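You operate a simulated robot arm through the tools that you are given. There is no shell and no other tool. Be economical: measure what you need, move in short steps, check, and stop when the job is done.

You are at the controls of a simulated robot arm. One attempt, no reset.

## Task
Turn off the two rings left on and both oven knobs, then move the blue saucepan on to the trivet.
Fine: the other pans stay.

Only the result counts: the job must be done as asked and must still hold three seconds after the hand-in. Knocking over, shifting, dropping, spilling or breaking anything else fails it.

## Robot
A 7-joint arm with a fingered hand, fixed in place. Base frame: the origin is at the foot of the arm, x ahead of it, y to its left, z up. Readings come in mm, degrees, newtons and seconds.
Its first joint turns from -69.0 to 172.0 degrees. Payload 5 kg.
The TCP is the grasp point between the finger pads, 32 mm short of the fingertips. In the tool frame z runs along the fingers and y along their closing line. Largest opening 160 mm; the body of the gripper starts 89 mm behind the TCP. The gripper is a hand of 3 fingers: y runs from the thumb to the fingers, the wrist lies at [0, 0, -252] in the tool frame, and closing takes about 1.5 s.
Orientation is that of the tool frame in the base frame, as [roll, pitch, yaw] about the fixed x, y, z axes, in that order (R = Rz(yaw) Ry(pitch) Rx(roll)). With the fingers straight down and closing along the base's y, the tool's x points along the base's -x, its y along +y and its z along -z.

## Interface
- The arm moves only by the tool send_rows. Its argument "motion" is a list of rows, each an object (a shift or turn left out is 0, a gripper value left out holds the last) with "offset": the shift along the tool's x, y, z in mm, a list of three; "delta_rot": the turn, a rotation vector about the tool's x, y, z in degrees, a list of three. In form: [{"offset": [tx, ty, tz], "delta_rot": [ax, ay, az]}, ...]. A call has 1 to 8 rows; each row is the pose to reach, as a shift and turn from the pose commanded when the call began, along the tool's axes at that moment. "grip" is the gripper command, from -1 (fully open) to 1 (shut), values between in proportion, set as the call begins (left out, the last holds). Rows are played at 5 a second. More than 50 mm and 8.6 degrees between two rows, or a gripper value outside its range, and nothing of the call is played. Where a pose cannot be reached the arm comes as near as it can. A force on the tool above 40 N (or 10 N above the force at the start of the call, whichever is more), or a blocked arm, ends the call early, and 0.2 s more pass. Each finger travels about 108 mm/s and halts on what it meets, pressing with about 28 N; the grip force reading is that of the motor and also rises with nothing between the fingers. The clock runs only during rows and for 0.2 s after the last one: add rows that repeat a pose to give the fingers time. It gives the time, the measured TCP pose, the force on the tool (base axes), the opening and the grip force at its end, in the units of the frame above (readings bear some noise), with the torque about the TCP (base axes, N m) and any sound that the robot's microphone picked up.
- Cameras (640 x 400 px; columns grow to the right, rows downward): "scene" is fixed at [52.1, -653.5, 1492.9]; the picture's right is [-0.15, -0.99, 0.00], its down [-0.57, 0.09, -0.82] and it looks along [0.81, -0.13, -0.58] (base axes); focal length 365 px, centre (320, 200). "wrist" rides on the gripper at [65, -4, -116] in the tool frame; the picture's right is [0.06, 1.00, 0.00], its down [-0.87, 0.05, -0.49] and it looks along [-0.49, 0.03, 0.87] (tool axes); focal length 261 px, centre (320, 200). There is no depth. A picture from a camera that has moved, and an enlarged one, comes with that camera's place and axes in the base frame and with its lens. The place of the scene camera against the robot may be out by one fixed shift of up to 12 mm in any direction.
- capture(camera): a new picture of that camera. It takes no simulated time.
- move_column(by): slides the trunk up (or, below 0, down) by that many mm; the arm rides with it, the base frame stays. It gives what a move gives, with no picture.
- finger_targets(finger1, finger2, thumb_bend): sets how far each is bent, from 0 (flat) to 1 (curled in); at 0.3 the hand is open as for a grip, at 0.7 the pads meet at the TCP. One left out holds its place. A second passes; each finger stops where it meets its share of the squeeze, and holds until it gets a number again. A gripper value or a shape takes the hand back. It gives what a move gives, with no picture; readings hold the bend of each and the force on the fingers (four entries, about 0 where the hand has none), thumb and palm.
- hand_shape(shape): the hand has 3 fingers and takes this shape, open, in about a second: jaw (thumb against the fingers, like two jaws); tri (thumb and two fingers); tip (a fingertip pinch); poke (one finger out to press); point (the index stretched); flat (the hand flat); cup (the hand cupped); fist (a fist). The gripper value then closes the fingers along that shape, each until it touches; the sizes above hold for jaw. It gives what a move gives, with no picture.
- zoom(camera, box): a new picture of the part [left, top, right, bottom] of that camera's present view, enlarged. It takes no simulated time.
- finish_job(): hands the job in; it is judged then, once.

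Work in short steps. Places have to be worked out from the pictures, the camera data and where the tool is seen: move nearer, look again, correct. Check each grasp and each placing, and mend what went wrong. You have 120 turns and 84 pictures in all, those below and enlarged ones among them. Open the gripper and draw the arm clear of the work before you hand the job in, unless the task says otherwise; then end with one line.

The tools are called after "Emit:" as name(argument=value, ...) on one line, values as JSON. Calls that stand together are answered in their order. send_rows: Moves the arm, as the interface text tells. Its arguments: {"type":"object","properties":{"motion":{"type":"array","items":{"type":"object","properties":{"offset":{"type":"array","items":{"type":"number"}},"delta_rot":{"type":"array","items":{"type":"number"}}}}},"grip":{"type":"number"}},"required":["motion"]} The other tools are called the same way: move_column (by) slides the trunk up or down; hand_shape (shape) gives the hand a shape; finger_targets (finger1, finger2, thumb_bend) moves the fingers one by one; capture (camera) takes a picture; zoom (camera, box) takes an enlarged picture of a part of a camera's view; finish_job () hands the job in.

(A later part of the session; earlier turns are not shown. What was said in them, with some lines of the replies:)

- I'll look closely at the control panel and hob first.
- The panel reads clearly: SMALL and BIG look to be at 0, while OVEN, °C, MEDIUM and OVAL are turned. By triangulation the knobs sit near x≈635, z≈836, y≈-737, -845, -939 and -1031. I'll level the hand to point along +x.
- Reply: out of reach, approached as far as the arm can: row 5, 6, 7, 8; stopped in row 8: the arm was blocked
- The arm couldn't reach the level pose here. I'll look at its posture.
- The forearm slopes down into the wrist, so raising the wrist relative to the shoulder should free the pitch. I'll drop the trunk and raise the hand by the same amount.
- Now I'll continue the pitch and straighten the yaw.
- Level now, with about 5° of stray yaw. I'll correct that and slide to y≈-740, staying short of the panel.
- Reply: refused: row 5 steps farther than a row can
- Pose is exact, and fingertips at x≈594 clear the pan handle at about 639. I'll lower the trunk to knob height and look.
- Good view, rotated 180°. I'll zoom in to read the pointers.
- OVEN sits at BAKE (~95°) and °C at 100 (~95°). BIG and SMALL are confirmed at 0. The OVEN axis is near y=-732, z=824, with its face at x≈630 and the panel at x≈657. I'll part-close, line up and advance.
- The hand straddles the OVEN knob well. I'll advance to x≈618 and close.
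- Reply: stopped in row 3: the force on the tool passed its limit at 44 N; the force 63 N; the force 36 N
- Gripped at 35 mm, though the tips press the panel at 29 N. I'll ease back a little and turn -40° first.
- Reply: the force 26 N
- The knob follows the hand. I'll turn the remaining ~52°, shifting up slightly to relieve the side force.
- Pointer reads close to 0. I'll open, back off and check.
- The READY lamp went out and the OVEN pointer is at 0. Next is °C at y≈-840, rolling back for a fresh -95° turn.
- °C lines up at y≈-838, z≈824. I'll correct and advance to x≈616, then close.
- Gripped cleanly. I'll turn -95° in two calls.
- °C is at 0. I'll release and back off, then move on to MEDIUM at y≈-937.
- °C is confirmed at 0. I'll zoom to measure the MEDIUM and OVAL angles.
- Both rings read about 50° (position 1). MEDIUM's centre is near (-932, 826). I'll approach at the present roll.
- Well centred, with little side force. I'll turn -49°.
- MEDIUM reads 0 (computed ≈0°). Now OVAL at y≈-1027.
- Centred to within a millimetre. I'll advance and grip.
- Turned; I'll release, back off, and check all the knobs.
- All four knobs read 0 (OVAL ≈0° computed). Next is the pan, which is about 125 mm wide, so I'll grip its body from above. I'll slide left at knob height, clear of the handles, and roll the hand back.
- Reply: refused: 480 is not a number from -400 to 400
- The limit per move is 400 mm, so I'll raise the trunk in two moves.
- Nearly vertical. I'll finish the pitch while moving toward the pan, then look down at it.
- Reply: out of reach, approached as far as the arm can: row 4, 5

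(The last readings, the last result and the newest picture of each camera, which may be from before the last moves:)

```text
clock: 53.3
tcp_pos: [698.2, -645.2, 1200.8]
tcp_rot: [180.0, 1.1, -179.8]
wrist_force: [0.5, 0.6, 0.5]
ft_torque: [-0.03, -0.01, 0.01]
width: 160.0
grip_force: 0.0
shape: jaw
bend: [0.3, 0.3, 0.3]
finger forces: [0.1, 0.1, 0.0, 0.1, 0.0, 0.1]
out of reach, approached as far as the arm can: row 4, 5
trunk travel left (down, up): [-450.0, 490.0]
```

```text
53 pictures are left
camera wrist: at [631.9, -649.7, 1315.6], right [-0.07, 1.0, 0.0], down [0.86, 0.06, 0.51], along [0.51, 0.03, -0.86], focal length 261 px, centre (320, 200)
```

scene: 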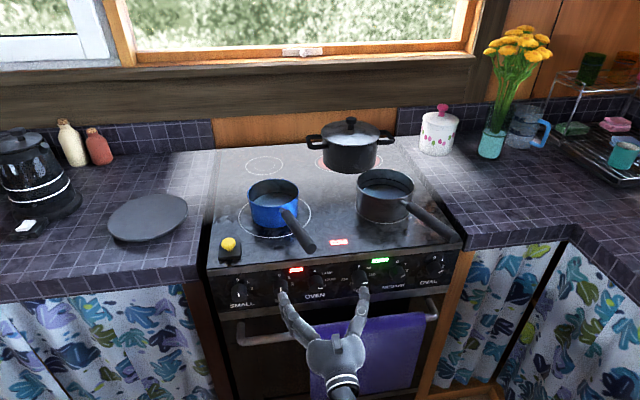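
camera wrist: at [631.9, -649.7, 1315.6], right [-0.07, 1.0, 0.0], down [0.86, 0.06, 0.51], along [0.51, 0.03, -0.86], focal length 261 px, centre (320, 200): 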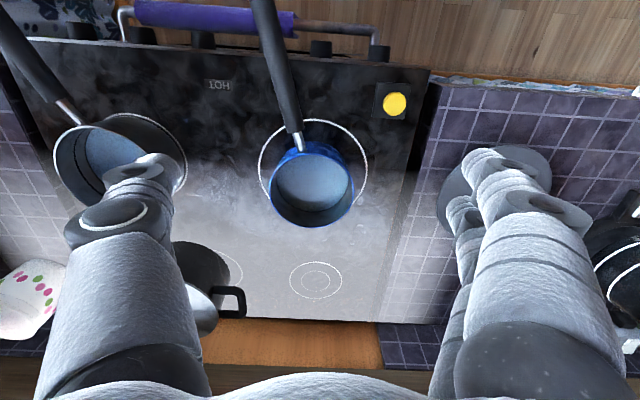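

Pan seen clearly, with a steaming hob. I'll zoom to place its rim and the trivet.

Emit:
zoom(camera="wrist", box=[232, 80, 424, 200])

Emit:
zoom(camera="wrist", box=[232, 130, 392, 230])

```text
3.33 times, centred on (328, 140) of wrist
camera zoom: at [631.9, -649.7, 1315.6], right [-0.07, 1.0, 0.0], down [0.86, 0.06, 0.51], along [0.51, 0.03, -0.86], focal length 869 px, centre (293, 400)
```

zoom: 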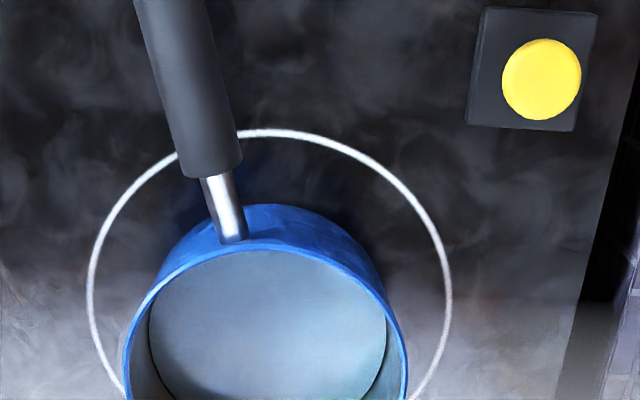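

```text
4.00 times, centred on (312, 180) of wrist
camera zoom: at [631.9, -649.7, 1315.6], right [-0.07, 1.0, 0.0], down [0.86, 0.06, 0.51], along [0.51, 0.03, -0.86], focal length 1043 px, centre (352, 280)
```

zoom: 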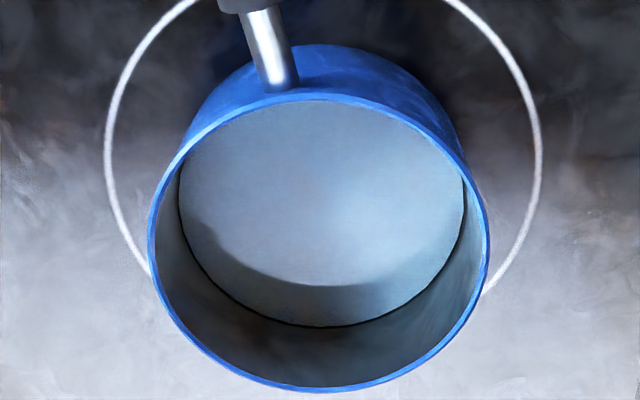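

The pan rim centre is near (816, -652, ~978), about 129 mm across. I'll lower the arm relative to the trunk and then move over the pan, keeping the tips above the rim.

Emit:
send_rows(motion=[{"offset": [0, -2, 45]}, {"offset": [0, -4, 90]}, {"offset": [-2, -7, 130]}, {"offset": [-40, -7, 130]}, {"offset": [-80, -7, 132]}, {"offset": [-116, -7, 132]}, {"offset": [-116, -7, 132]}])

Emit:
capture(camera="wrist")

Emit:
capture(camera="scene")

```text
clock: 54.9
tcp_pos: [813.4, -651.6, 1070.1]
tcp_rot: [179.9, 0.1, -179.9]
wrist_force: [0.4, 0.4, -0.1]
ft_torque: [-0.04, -0.04, -0.03]
width: 159.8
grip_force: 0.0
shape: jaw
bend: [0.3, 0.3, 0.3]
finger forces: [0.1, 0.0, 0.0, 0.0, 0.1, 0.0]
trunk travel left (down, up): [-450.0, 490.0]
```

```text
50 pictures are left
camera wrist: at [748.4, -656.1, 1186.1], right [-0.06, 1.0, 0.0], down [0.87, 0.06, 0.49], along [0.49, 0.03, -0.87], focal length 261 px, centre (320, 200)
```

wrist: 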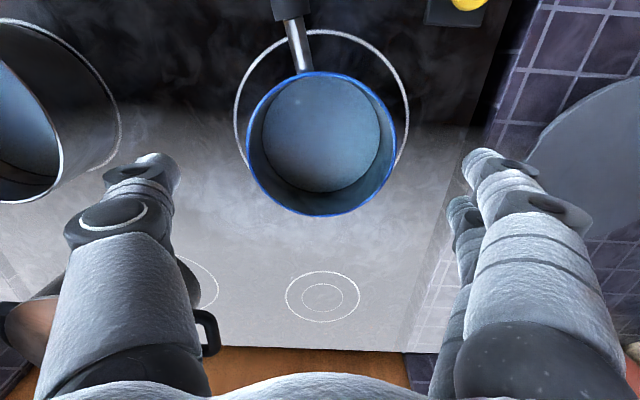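

```text
49 pictures are left
```

scene: 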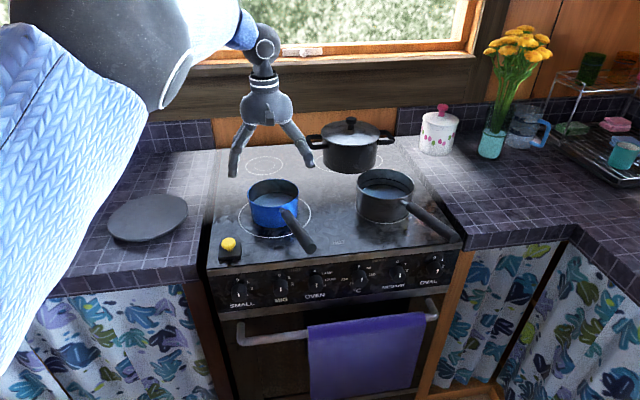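

The hand is centred over the pan. I'll descend to z≈950, with tips at about 918.

Emit:
send_rows(motion=[{"offset": [0, 0, 35]}, {"offset": [0, 0, 70]}, {"offset": [0, 0, 100]}, {"offset": [0, 0, 120]}, {"offset": [0, 0, 120]}])

Emit:
capture(camera="wrist")

Emit:
zoom(camera="scene", box=[190, 110, 430, 260])

```text
clock: 56.1
tcp_pos: [813.3, -652.5, 948.8]
tcp_rot: [-180.0, -0.1, -179.9]
wrist_force: [0.3, -0.1, 0.0]
ft_torque: [-0.02, 0.02, -0.04]
width: 159.7
grip_force: 0.1
shape: jaw
bend: [0.3, 0.3, 0.3]
finger forces: [0.0, 0.1, 0.0, 0.1, 0.0, 0.0]
trunk travel left (down, up): [-450.0, 490.0]
```

```text
48 pictures are left
camera wrist: at [748.5, -656.4, 1065.4], right [-0.06, 1.0, 0.0], down [0.87, 0.06, 0.49], along [0.49, 0.03, -0.87], focal length 261 px, centre (320, 200)
```

wrist: 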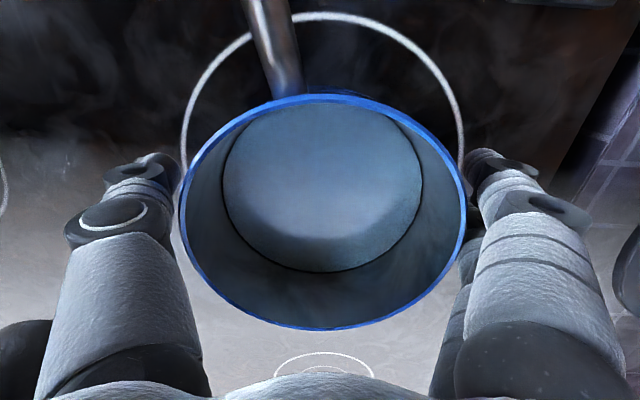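

```text
2.67 times, centred on (310, 185) of scene
camera zoom: at [52.1, -653.5, 1492.9], right [-0.15, -0.99, 0.0], down [-0.57, 0.09, -0.82], along [0.81, -0.13, -0.58], focal length 974 px, centre (347, 240)
```

zoom: 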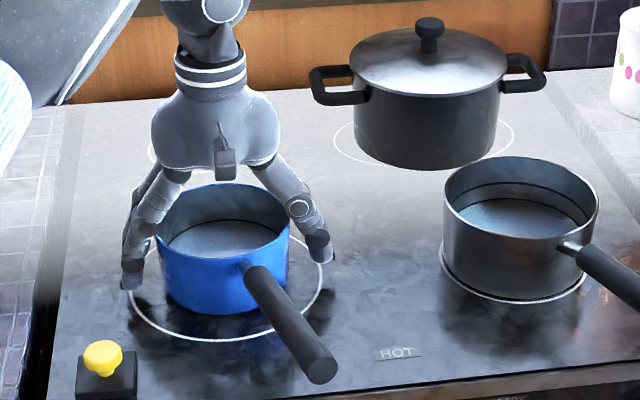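

Centre is slightly ahead, at x≈821. I'll shift 8 mm, then close.

Emit:
send_rows(motion=[{"offset": [-8, 0, 3]}, {"offset": [-8, 0, 3]}])

Emit:
send_rows(motion=[{}, {}, {}, {}, {}], grip=1)

Emit:
capture(camera="wrist")

```text
clock: 56.7
tcp_pos: [820.8, -652.5, 945.1]
tcp_rot: [179.9, -0.1, -179.9]
wrist_force: [0.0, 1.0, -1.0]
ft_torque: [0.0, -0.01, 0.0]
width: 160.0
grip_force: 0.0
shape: jaw
bend: [0.3, 0.3, 0.3]
finger forces: [0.0, 0.0, 0.0, 0.0, 0.0, 0.0]
trunk travel left (down, up): [-450.0, 490.0]
```

```text
clock: 57.9
tcp_pos: [821.5, -652.9, 946.8]
tcp_rot: [180.0, 0.1, -179.9]
wrist_force: [-1.2, -1.2, 0.3]
ft_torque: [0.09, 0.03, 0.04]
width: 116.8
grip_force: 28.5
shape: jaw
bend: [0.64, 0.63, 0.64]
finger forces: [13.0, 13.2, 0.0, 0.0, 27.0, 0.0]
trunk travel left (down, up): [-450.0, 490.0]
```

```text
46 pictures are left
camera wrist: at [756.5, -656.7, 1061.5], right [-0.06, 1.0, 0.0], down [0.87, 0.06, 0.49], along [0.49, 0.03, -0.87], focal length 261 px, centre (320, 200)
```

wrist: 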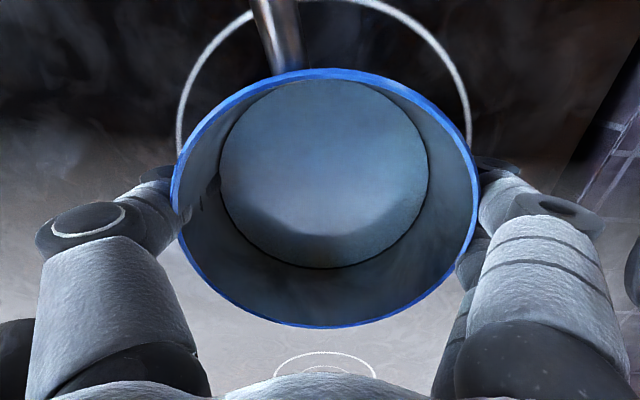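

Gripped with balanced force. I'll lift 30 mm gently.

Emit:
send_rows(motion=[{"offset": [0, 0, -6]}, {"offset": [0, 0, -14]}, {"offset": [0, 0, -22]}, {"offset": [0, 0, -30]}, {"offset": [0, 0, -30]}])

Emit:
capture(camera="wrist")

Emit:
zoom(camera="scene", box=[190, 110, 430, 260])

```text
clock: 59.1
tcp_pos: [822.7, -654.3, 976.1]
tcp_rot: [179.8, 0.0, -179.9]
wrist_force: [0.3, 0.6, -5.3]
ft_torque: [0.0, -0.15, -0.03]
width: 116.9
grip_force: 28.6
shape: jaw
bend: [0.64, 0.63, 0.64]
finger forces: [13.3, 13.2, 0.0, 0.0, 27.3, 0.0]
trunk travel left (down, up): [-450.0, 490.0]
```

```text
45 pictures are left
camera wrist: at [758.4, -657.9, 1091.5], right [-0.06, 1.0, 0.0], down [0.87, 0.06, 0.49], along [0.49, 0.03, -0.87], focal length 261 px, centre (320, 200)
```

wrist: 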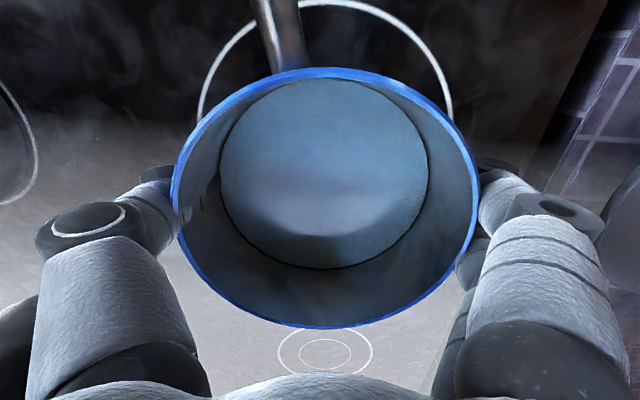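

```text
2.67 times, centred on (310, 185) of scene
camera zoom: at [52.1, -653.5, 1492.9], right [-0.15, -0.99, 0.0], down [-0.57, 0.09, -0.82], along [0.81, -0.13, -0.58], focal length 974 px, centre (347, 240)
```

zoom: 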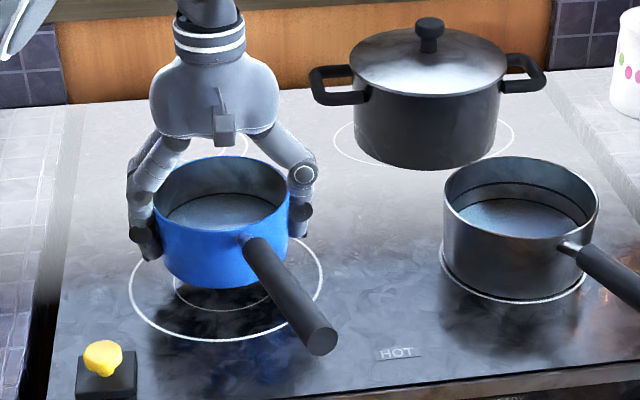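

Held level, about 0.5 kg. I'll rise 40 mm more and move partway to the trivet for a better look.

Emit:
send_rows(motion=[{"offset": [0, 0, -20]}, {"offset": [0, 0, -40]}, {"offset": [0, 30, -45]}, {"offset": [0, 65, -45]}, {"offset": [0, 100, -45]}, {"offset": [0, 130, -45]}, {"offset": [0, 140, -45]}, {"offset": [0, 140, -45]}])

Emit:
capture(camera="wrist")

Emit:
capture(camera="scene")

```text
clock: 60.9
tcp_pos: [821.3, -512.1, 1021.6]
tcp_rot: [-180.0, 0.1, -179.8]
wrist_force: [0.1, 0.5, -5.5]
ft_torque: [0.01, -0.18, 0.02]
width: 116.9
grip_force: 28.1
shape: jaw
bend: [0.64, 0.63, 0.64]
finger forces: [13.4, 13.6, 0.0, 0.0, 27.7, 0.1]
trunk travel left (down, up): [-450.0, 490.0]
```

```text
43 pictures are left
camera wrist: at [756.9, -516.4, 1136.7], right [-0.06, 1.0, 0.0], down [0.87, 0.06, 0.49], along [0.49, 0.03, -0.87], focal length 261 px, centre (320, 200)
```

wrist: 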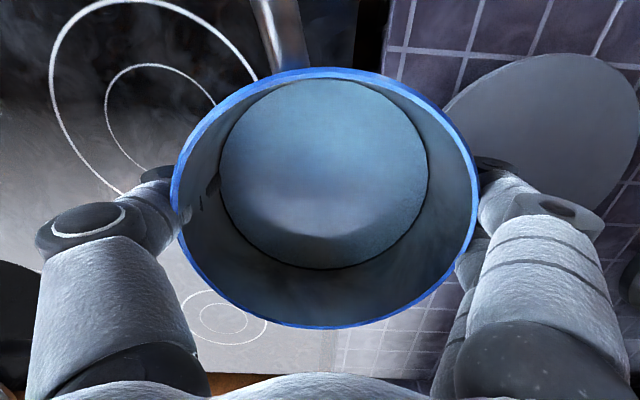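

```text
42 pictures are left
```

scene: 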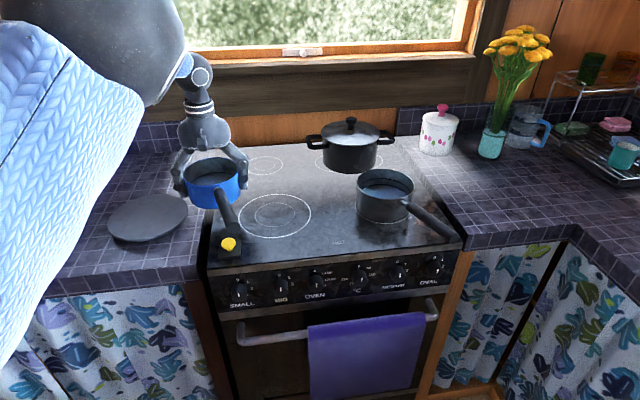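

The trivet is partly visible at right. I'll zoom on it for edge points.

Emit:
zoom(camera="wrist", box=[400, 30, 640, 180])

Emit:
zoom(camera="scene", box=[80, 130, 272, 250])

```text
2.67 times, centred on (520, 105) of wrist
camera zoom: at [756.9, -516.4, 1136.7], right [-0.06, 1.0, 0.0], down [0.87, 0.06, 0.49], along [0.49, 0.03, -0.87], focal length 695 px, centre (-213, 453)
```

zoom: 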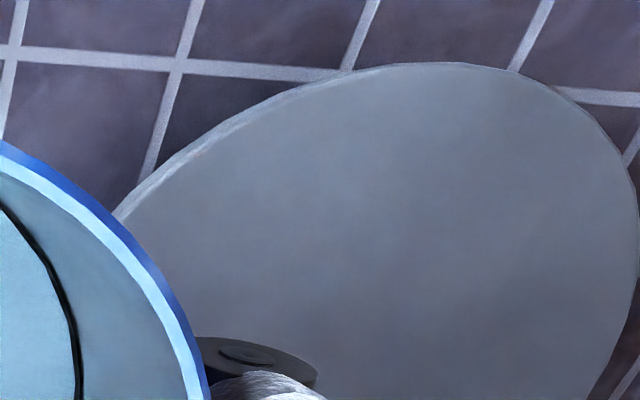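

```text
3.33 times, centred on (176, 190) of scene
camera zoom: at [52.1, -653.5, 1492.9], right [-0.15, -0.99, 0.0], down [-0.57, 0.09, -0.82], along [0.81, -0.13, -0.58], focal length 1217 px, centre (800, 233)
```

zoom: 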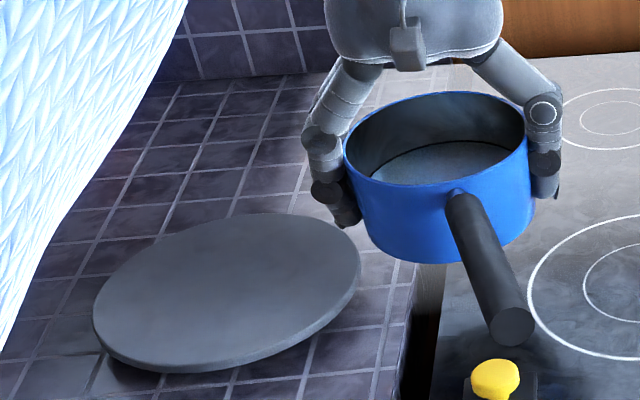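

The trivet centre fits to about (840, -334), top z≈915. I'll carry the pan over it at the current height.

Emit:
send_rows(motion=[{"offset": [-4, 30, 0]}, {"offset": [-8, 65, 0]}, {"offset": [-12, 100, 0]}, {"offset": [-16, 135, 0]}, {"offset": [-19, 165, 0]}, {"offset": [-19, 178, 0]}, {"offset": [-19, 178, 0]}])

Emit:
capture(camera="wrist")

Emit:
zoom(camera="scene", box=[80, 130, 272, 250])

```text
clock: 62.5
tcp_pos: [840.0, -334.0, 1022.2]
tcp_rot: [-180.0, 0.0, -179.9]
wrist_force: [0.5, -0.2, -3.9]
ft_torque: [0.04, -0.18, -0.03]
width: 116.3
grip_force: 27.9
shape: jaw
bend: [0.64, 0.63, 0.64]
finger forces: [13.6, 13.5, 0.0, 0.1, 27.7, 0.0]
trunk travel left (down, up): [-450.0, 490.0]
```

```text
39 pictures are left
camera wrist: at [776.0, -339.5, 1137.8], right [-0.06, 1.0, 0.0], down [0.87, 0.06, 0.49], along [0.49, 0.03, -0.87], focal length 261 px, centre (320, 200)
```

wrist: 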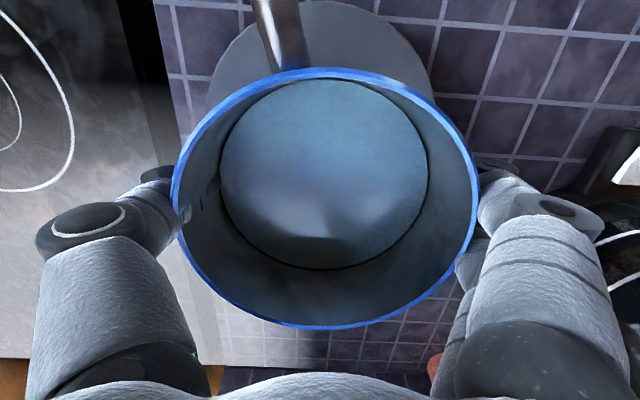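

```text
3.33 times, centred on (176, 190) of scene
camera zoom: at [52.1, -653.5, 1492.9], right [-0.15, -0.99, 0.0], down [-0.57, 0.09, -0.82], along [0.81, -0.13, -0.58], focal length 1217 px, centre (800, 233)
```

zoom: 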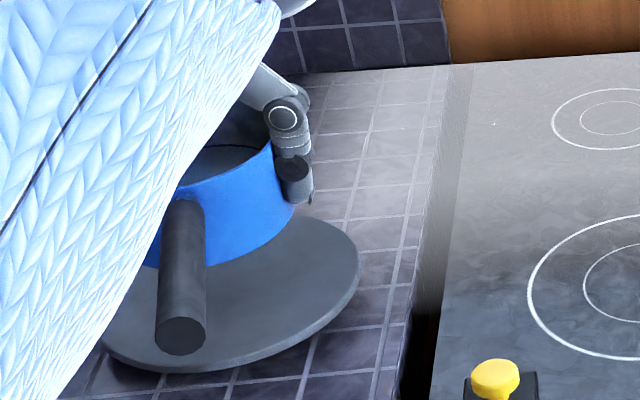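

Trivet centre recomputed at (842, -335), directly under the pan. I'll lower to just above contact.

Emit:
send_rows(motion=[{"offset": [-1, 0, 15]}, {"offset": [-1, 0, 30]}, {"offset": [-1, 0, 40]}, {"offset": [-1, 0, 46]}, {"offset": [-1, 0, 46]}])

Emit:
send_rows(motion=[{"offset": [0, 0, 2]}, {"offset": [0, 0, 4]}, {"offset": [0, 0, 6]}, {"offset": [0, 0, 6]}])

```text
clock: 63.7
tcp_pos: [839.8, -335.2, 975.7]
tcp_rot: [180.0, 0.1, -179.9]
wrist_force: [0.2, 0.6, -5.2]
ft_torque: [0.03, -0.14, 0.0]
width: 116.7
grip_force: 28.3
shape: jaw
bend: [0.64, 0.63, 0.64]
finger forces: [13.4, 13.6, 0.0, 0.0, 27.6, 0.0]
trunk travel left (down, up): [-450.0, 490.0]
```

```text
clock: 64.7
tcp_pos: [842.1, -334.5, 969.8]
tcp_rot: [179.9, 0.0, -179.9]
wrist_force: [1.8, -0.3, 0.9]
ft_torque: [0.13, 0.08, -0.01]
width: 116.8
grip_force: 27.9
shape: jaw
bend: [0.64, 0.63, 0.64]
finger forces: [13.1, 13.5, 0.1, 0.1, 27.6, 0.0]
trunk travel left (down, up): [-450.0, 490.0]
```

Force rose from -5.2 to about +1 N, so the pan has touched down. I'll settle 1 mm and look before releasing.

Emit:
send_rows(motion=[{"offset": [0, 0, 1]}, {"offset": [0, 0, 1]}])

Emit:
zoom(camera="scene", box=[80, 130, 272, 250])

Emit:
capture(camera="wrist")

```text
clock: 65.3
tcp_pos: [842.1, -334.1, 969.7]
tcp_rot: [-180.0, 0.2, -179.8]
wrist_force: [1.1, 0.4, 5.7]
ft_torque: [0.41, 0.05, -0.05]
width: 116.6
grip_force: 27.8
shape: jaw
bend: [0.64, 0.63, 0.64]
finger forces: [13.1, 13.5, 0.0, 0.1, 27.4, 0.0]
trunk travel left (down, up): [-450.0, 490.0]
```

```text
3.33 times, centred on (176, 190) of scene
camera zoom: at [52.1, -653.5, 1492.9], right [-0.15, -0.99, 0.0], down [-0.57, 0.09, -0.82], along [0.81, -0.13, -0.58], focal length 1217 px, centre (800, 233)
```

zoom: 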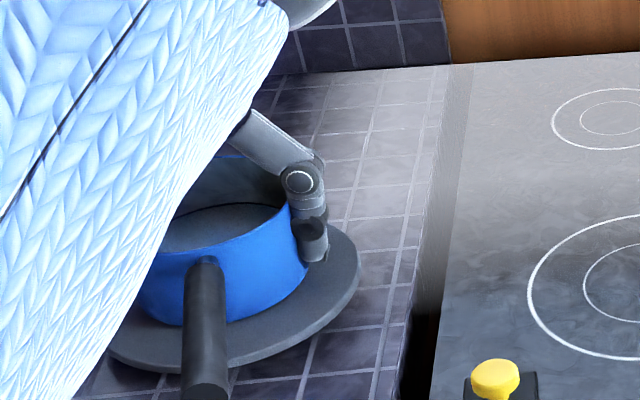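

```text
36 pictures are left
camera wrist: at [776.4, -338.6, 1085.1], right [-0.06, 1.0, 0.0], down [0.87, 0.06, 0.49], along [0.49, 0.03, -0.87], focal length 261 px, centre (320, 200)
```

wrist: 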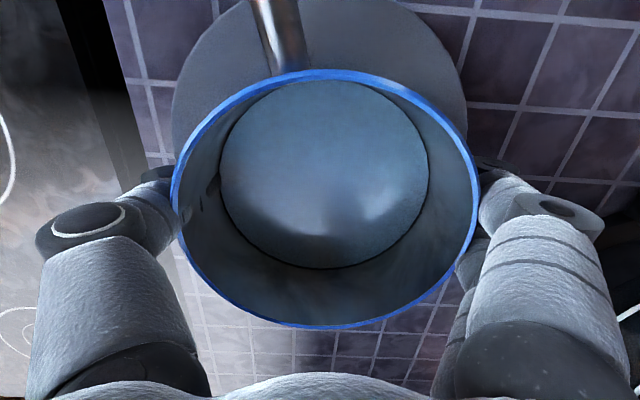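

The pan rests on the trivet. I'll release and lift straight up.

Emit:
send_rows(motion=[{}, {}, {}, {}, {}], grip=-1)

Emit:
send_rows(motion=[{"offset": [0, 0, -30]}, {"offset": [0, 0, -70]}, {"offset": [0, 0, -110]}, {"offset": [0, 0, -150]}, {"offset": [0, 0, -190]}])

Emit:
capture(camera="wrist")

```text
clock: 66.5
tcp_pos: [840.9, -335.7, 967.7]
tcp_rot: [-179.9, 0.0, -180.0]
wrist_force: [-0.4, 0.0, -0.2]
ft_torque: [0.07, 0.0, 0.02]
width: 160.0
grip_force: 0.1
shape: jaw
bend: [0.3, 0.3, 0.3]
finger forces: [0.0, 0.1, 0.0, 0.0, 0.0, 0.0]
trunk travel left (down, up): [-450.0, 490.0]
```

```text
clock: 67.7
tcp_pos: [797.7, -351.3, 1118.9]
tcp_rot: [178.8, 1.9, -179.9]
wrist_force: [0.0, -0.5, -0.6]
ft_torque: [-0.03, 0.03, 0.0]
width: 159.9
grip_force: 0.0
shape: jaw
bend: [0.3, 0.3, 0.3]
finger forces: [0.1, 0.0, 0.0, 0.0, 0.0, 0.0]
out of reach, approached as far as the arm can: row 2, 3, 4, 5
trunk travel left (down, up): [-450.0, 490.0]
```

```text
35 pictures are left
camera wrist: at [729.9, -358.0, 1233.2], right [-0.07, 1.0, 0.02], down [0.85, 0.05, 0.52], along [0.52, 0.05, -0.85], focal length 261 px, centre (320, 200)
```

wrist: 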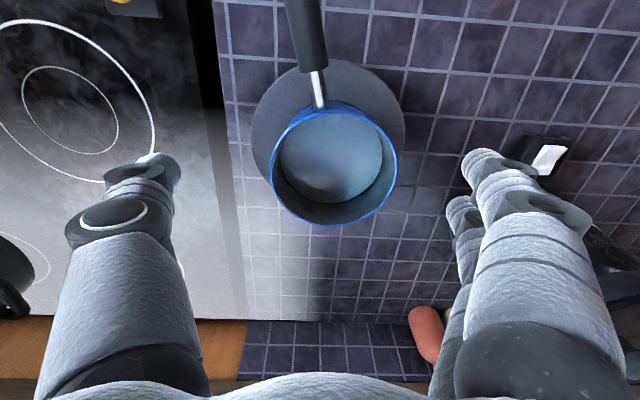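

The pan sits centred on the trivet: pan (837, -334) against trivet (843, -334). I'll raise the trunk to draw clear and do a final check.

Emit:
move_column(by=250)

Emit:
send_rows(motion=[{"offset": [40, 0, 0]}, {"offset": [80, 0, 0]}, {"offset": [120, 0, 0]}, {"offset": [160, 0, 0]}, {"offset": [200, 0, 0]}, {"offset": [200, 0, 0]}])

Emit:
capture(camera="scene")

Emit:
zoom(camera="scene", box=[210, 235, 460, 315])

Emit:
capture(camera="wrist")

```text
clock: 70.3
tcp_pos: [799.5, -351.7, 1369.9]
tcp_rot: [178.8, 1.8, -179.9]
wrist_force: [0.3, 0.2, 0.0]
ft_torque: [-0.03, 0.01, 0.0]
width: 160.0
grip_force: 0.0
shape: jaw
bend: [0.3, 0.3, 0.3]
finger forces: [0.1, 0.1, 0.0, 0.0, 0.0, 0.0]
trunk travel left (down, up): [-700.0, 240.0]
```

```text
clock: 71.7
tcp_pos: [602.0, -349.9, 1362.0]
tcp_rot: [178.8, 1.8, -179.9]
wrist_force: [1.6, 0.5, -0.9]
ft_torque: [0.03, 0.03, 0.01]
width: 159.9
grip_force: 0.1
shape: jaw
bend: [0.3, 0.3, 0.3]
finger forces: [0.1, 0.0, 0.1, 0.0, 0.0, 0.0]
trunk travel left (down, up): [-700.0, 240.0]
```

```text
34 pictures are left
```

scene: 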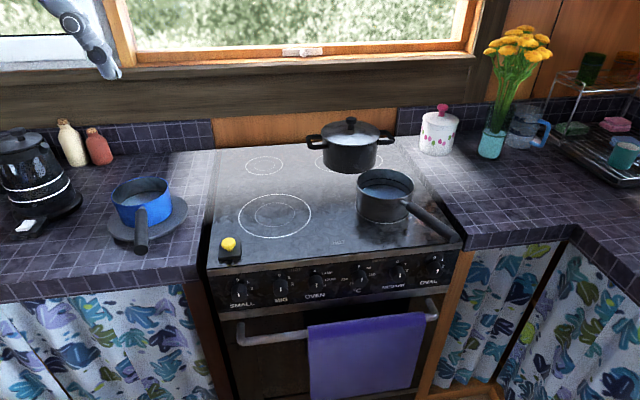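

```text
2.56 times, centred on (335, 275) of scene
camera zoom: at [52.1, -653.5, 1492.9], right [-0.15, -0.99, 0.0], down [-0.57, 0.09, -0.82], along [0.81, -0.13, -0.58], focal length 935 px, centre (282, 8)
```

zoom: 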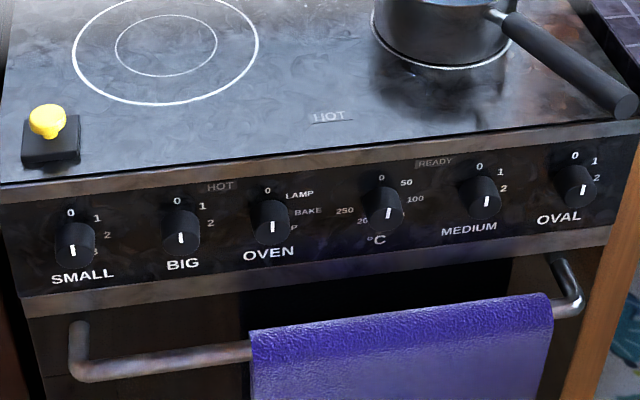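

```text
32 pictures are left
camera wrist: at [533.5, -357.4, 1475.8], right [-0.06, 1.0, 0.02], down [0.85, 0.05, 0.52], along [0.52, 0.05, -0.85], focal length 261 px, centre (320, 200)
```

wrist: 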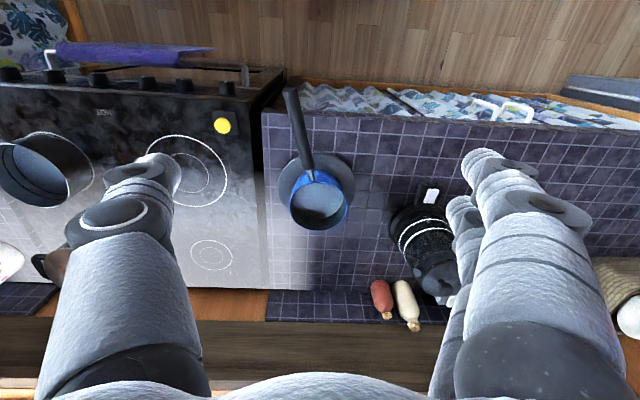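

Every knob now points at 0, all the lamps are out, and the blue pan sits steady on the trivet with nothing else moved. Handing in.

Emit:
finish_job()

```text
The job is handed in.
```

The two rings left on (MEDIUM and OVAL) and both oven knobs are turned to 0, the blue saucepan is on the trivet, and the other pans were left in place.
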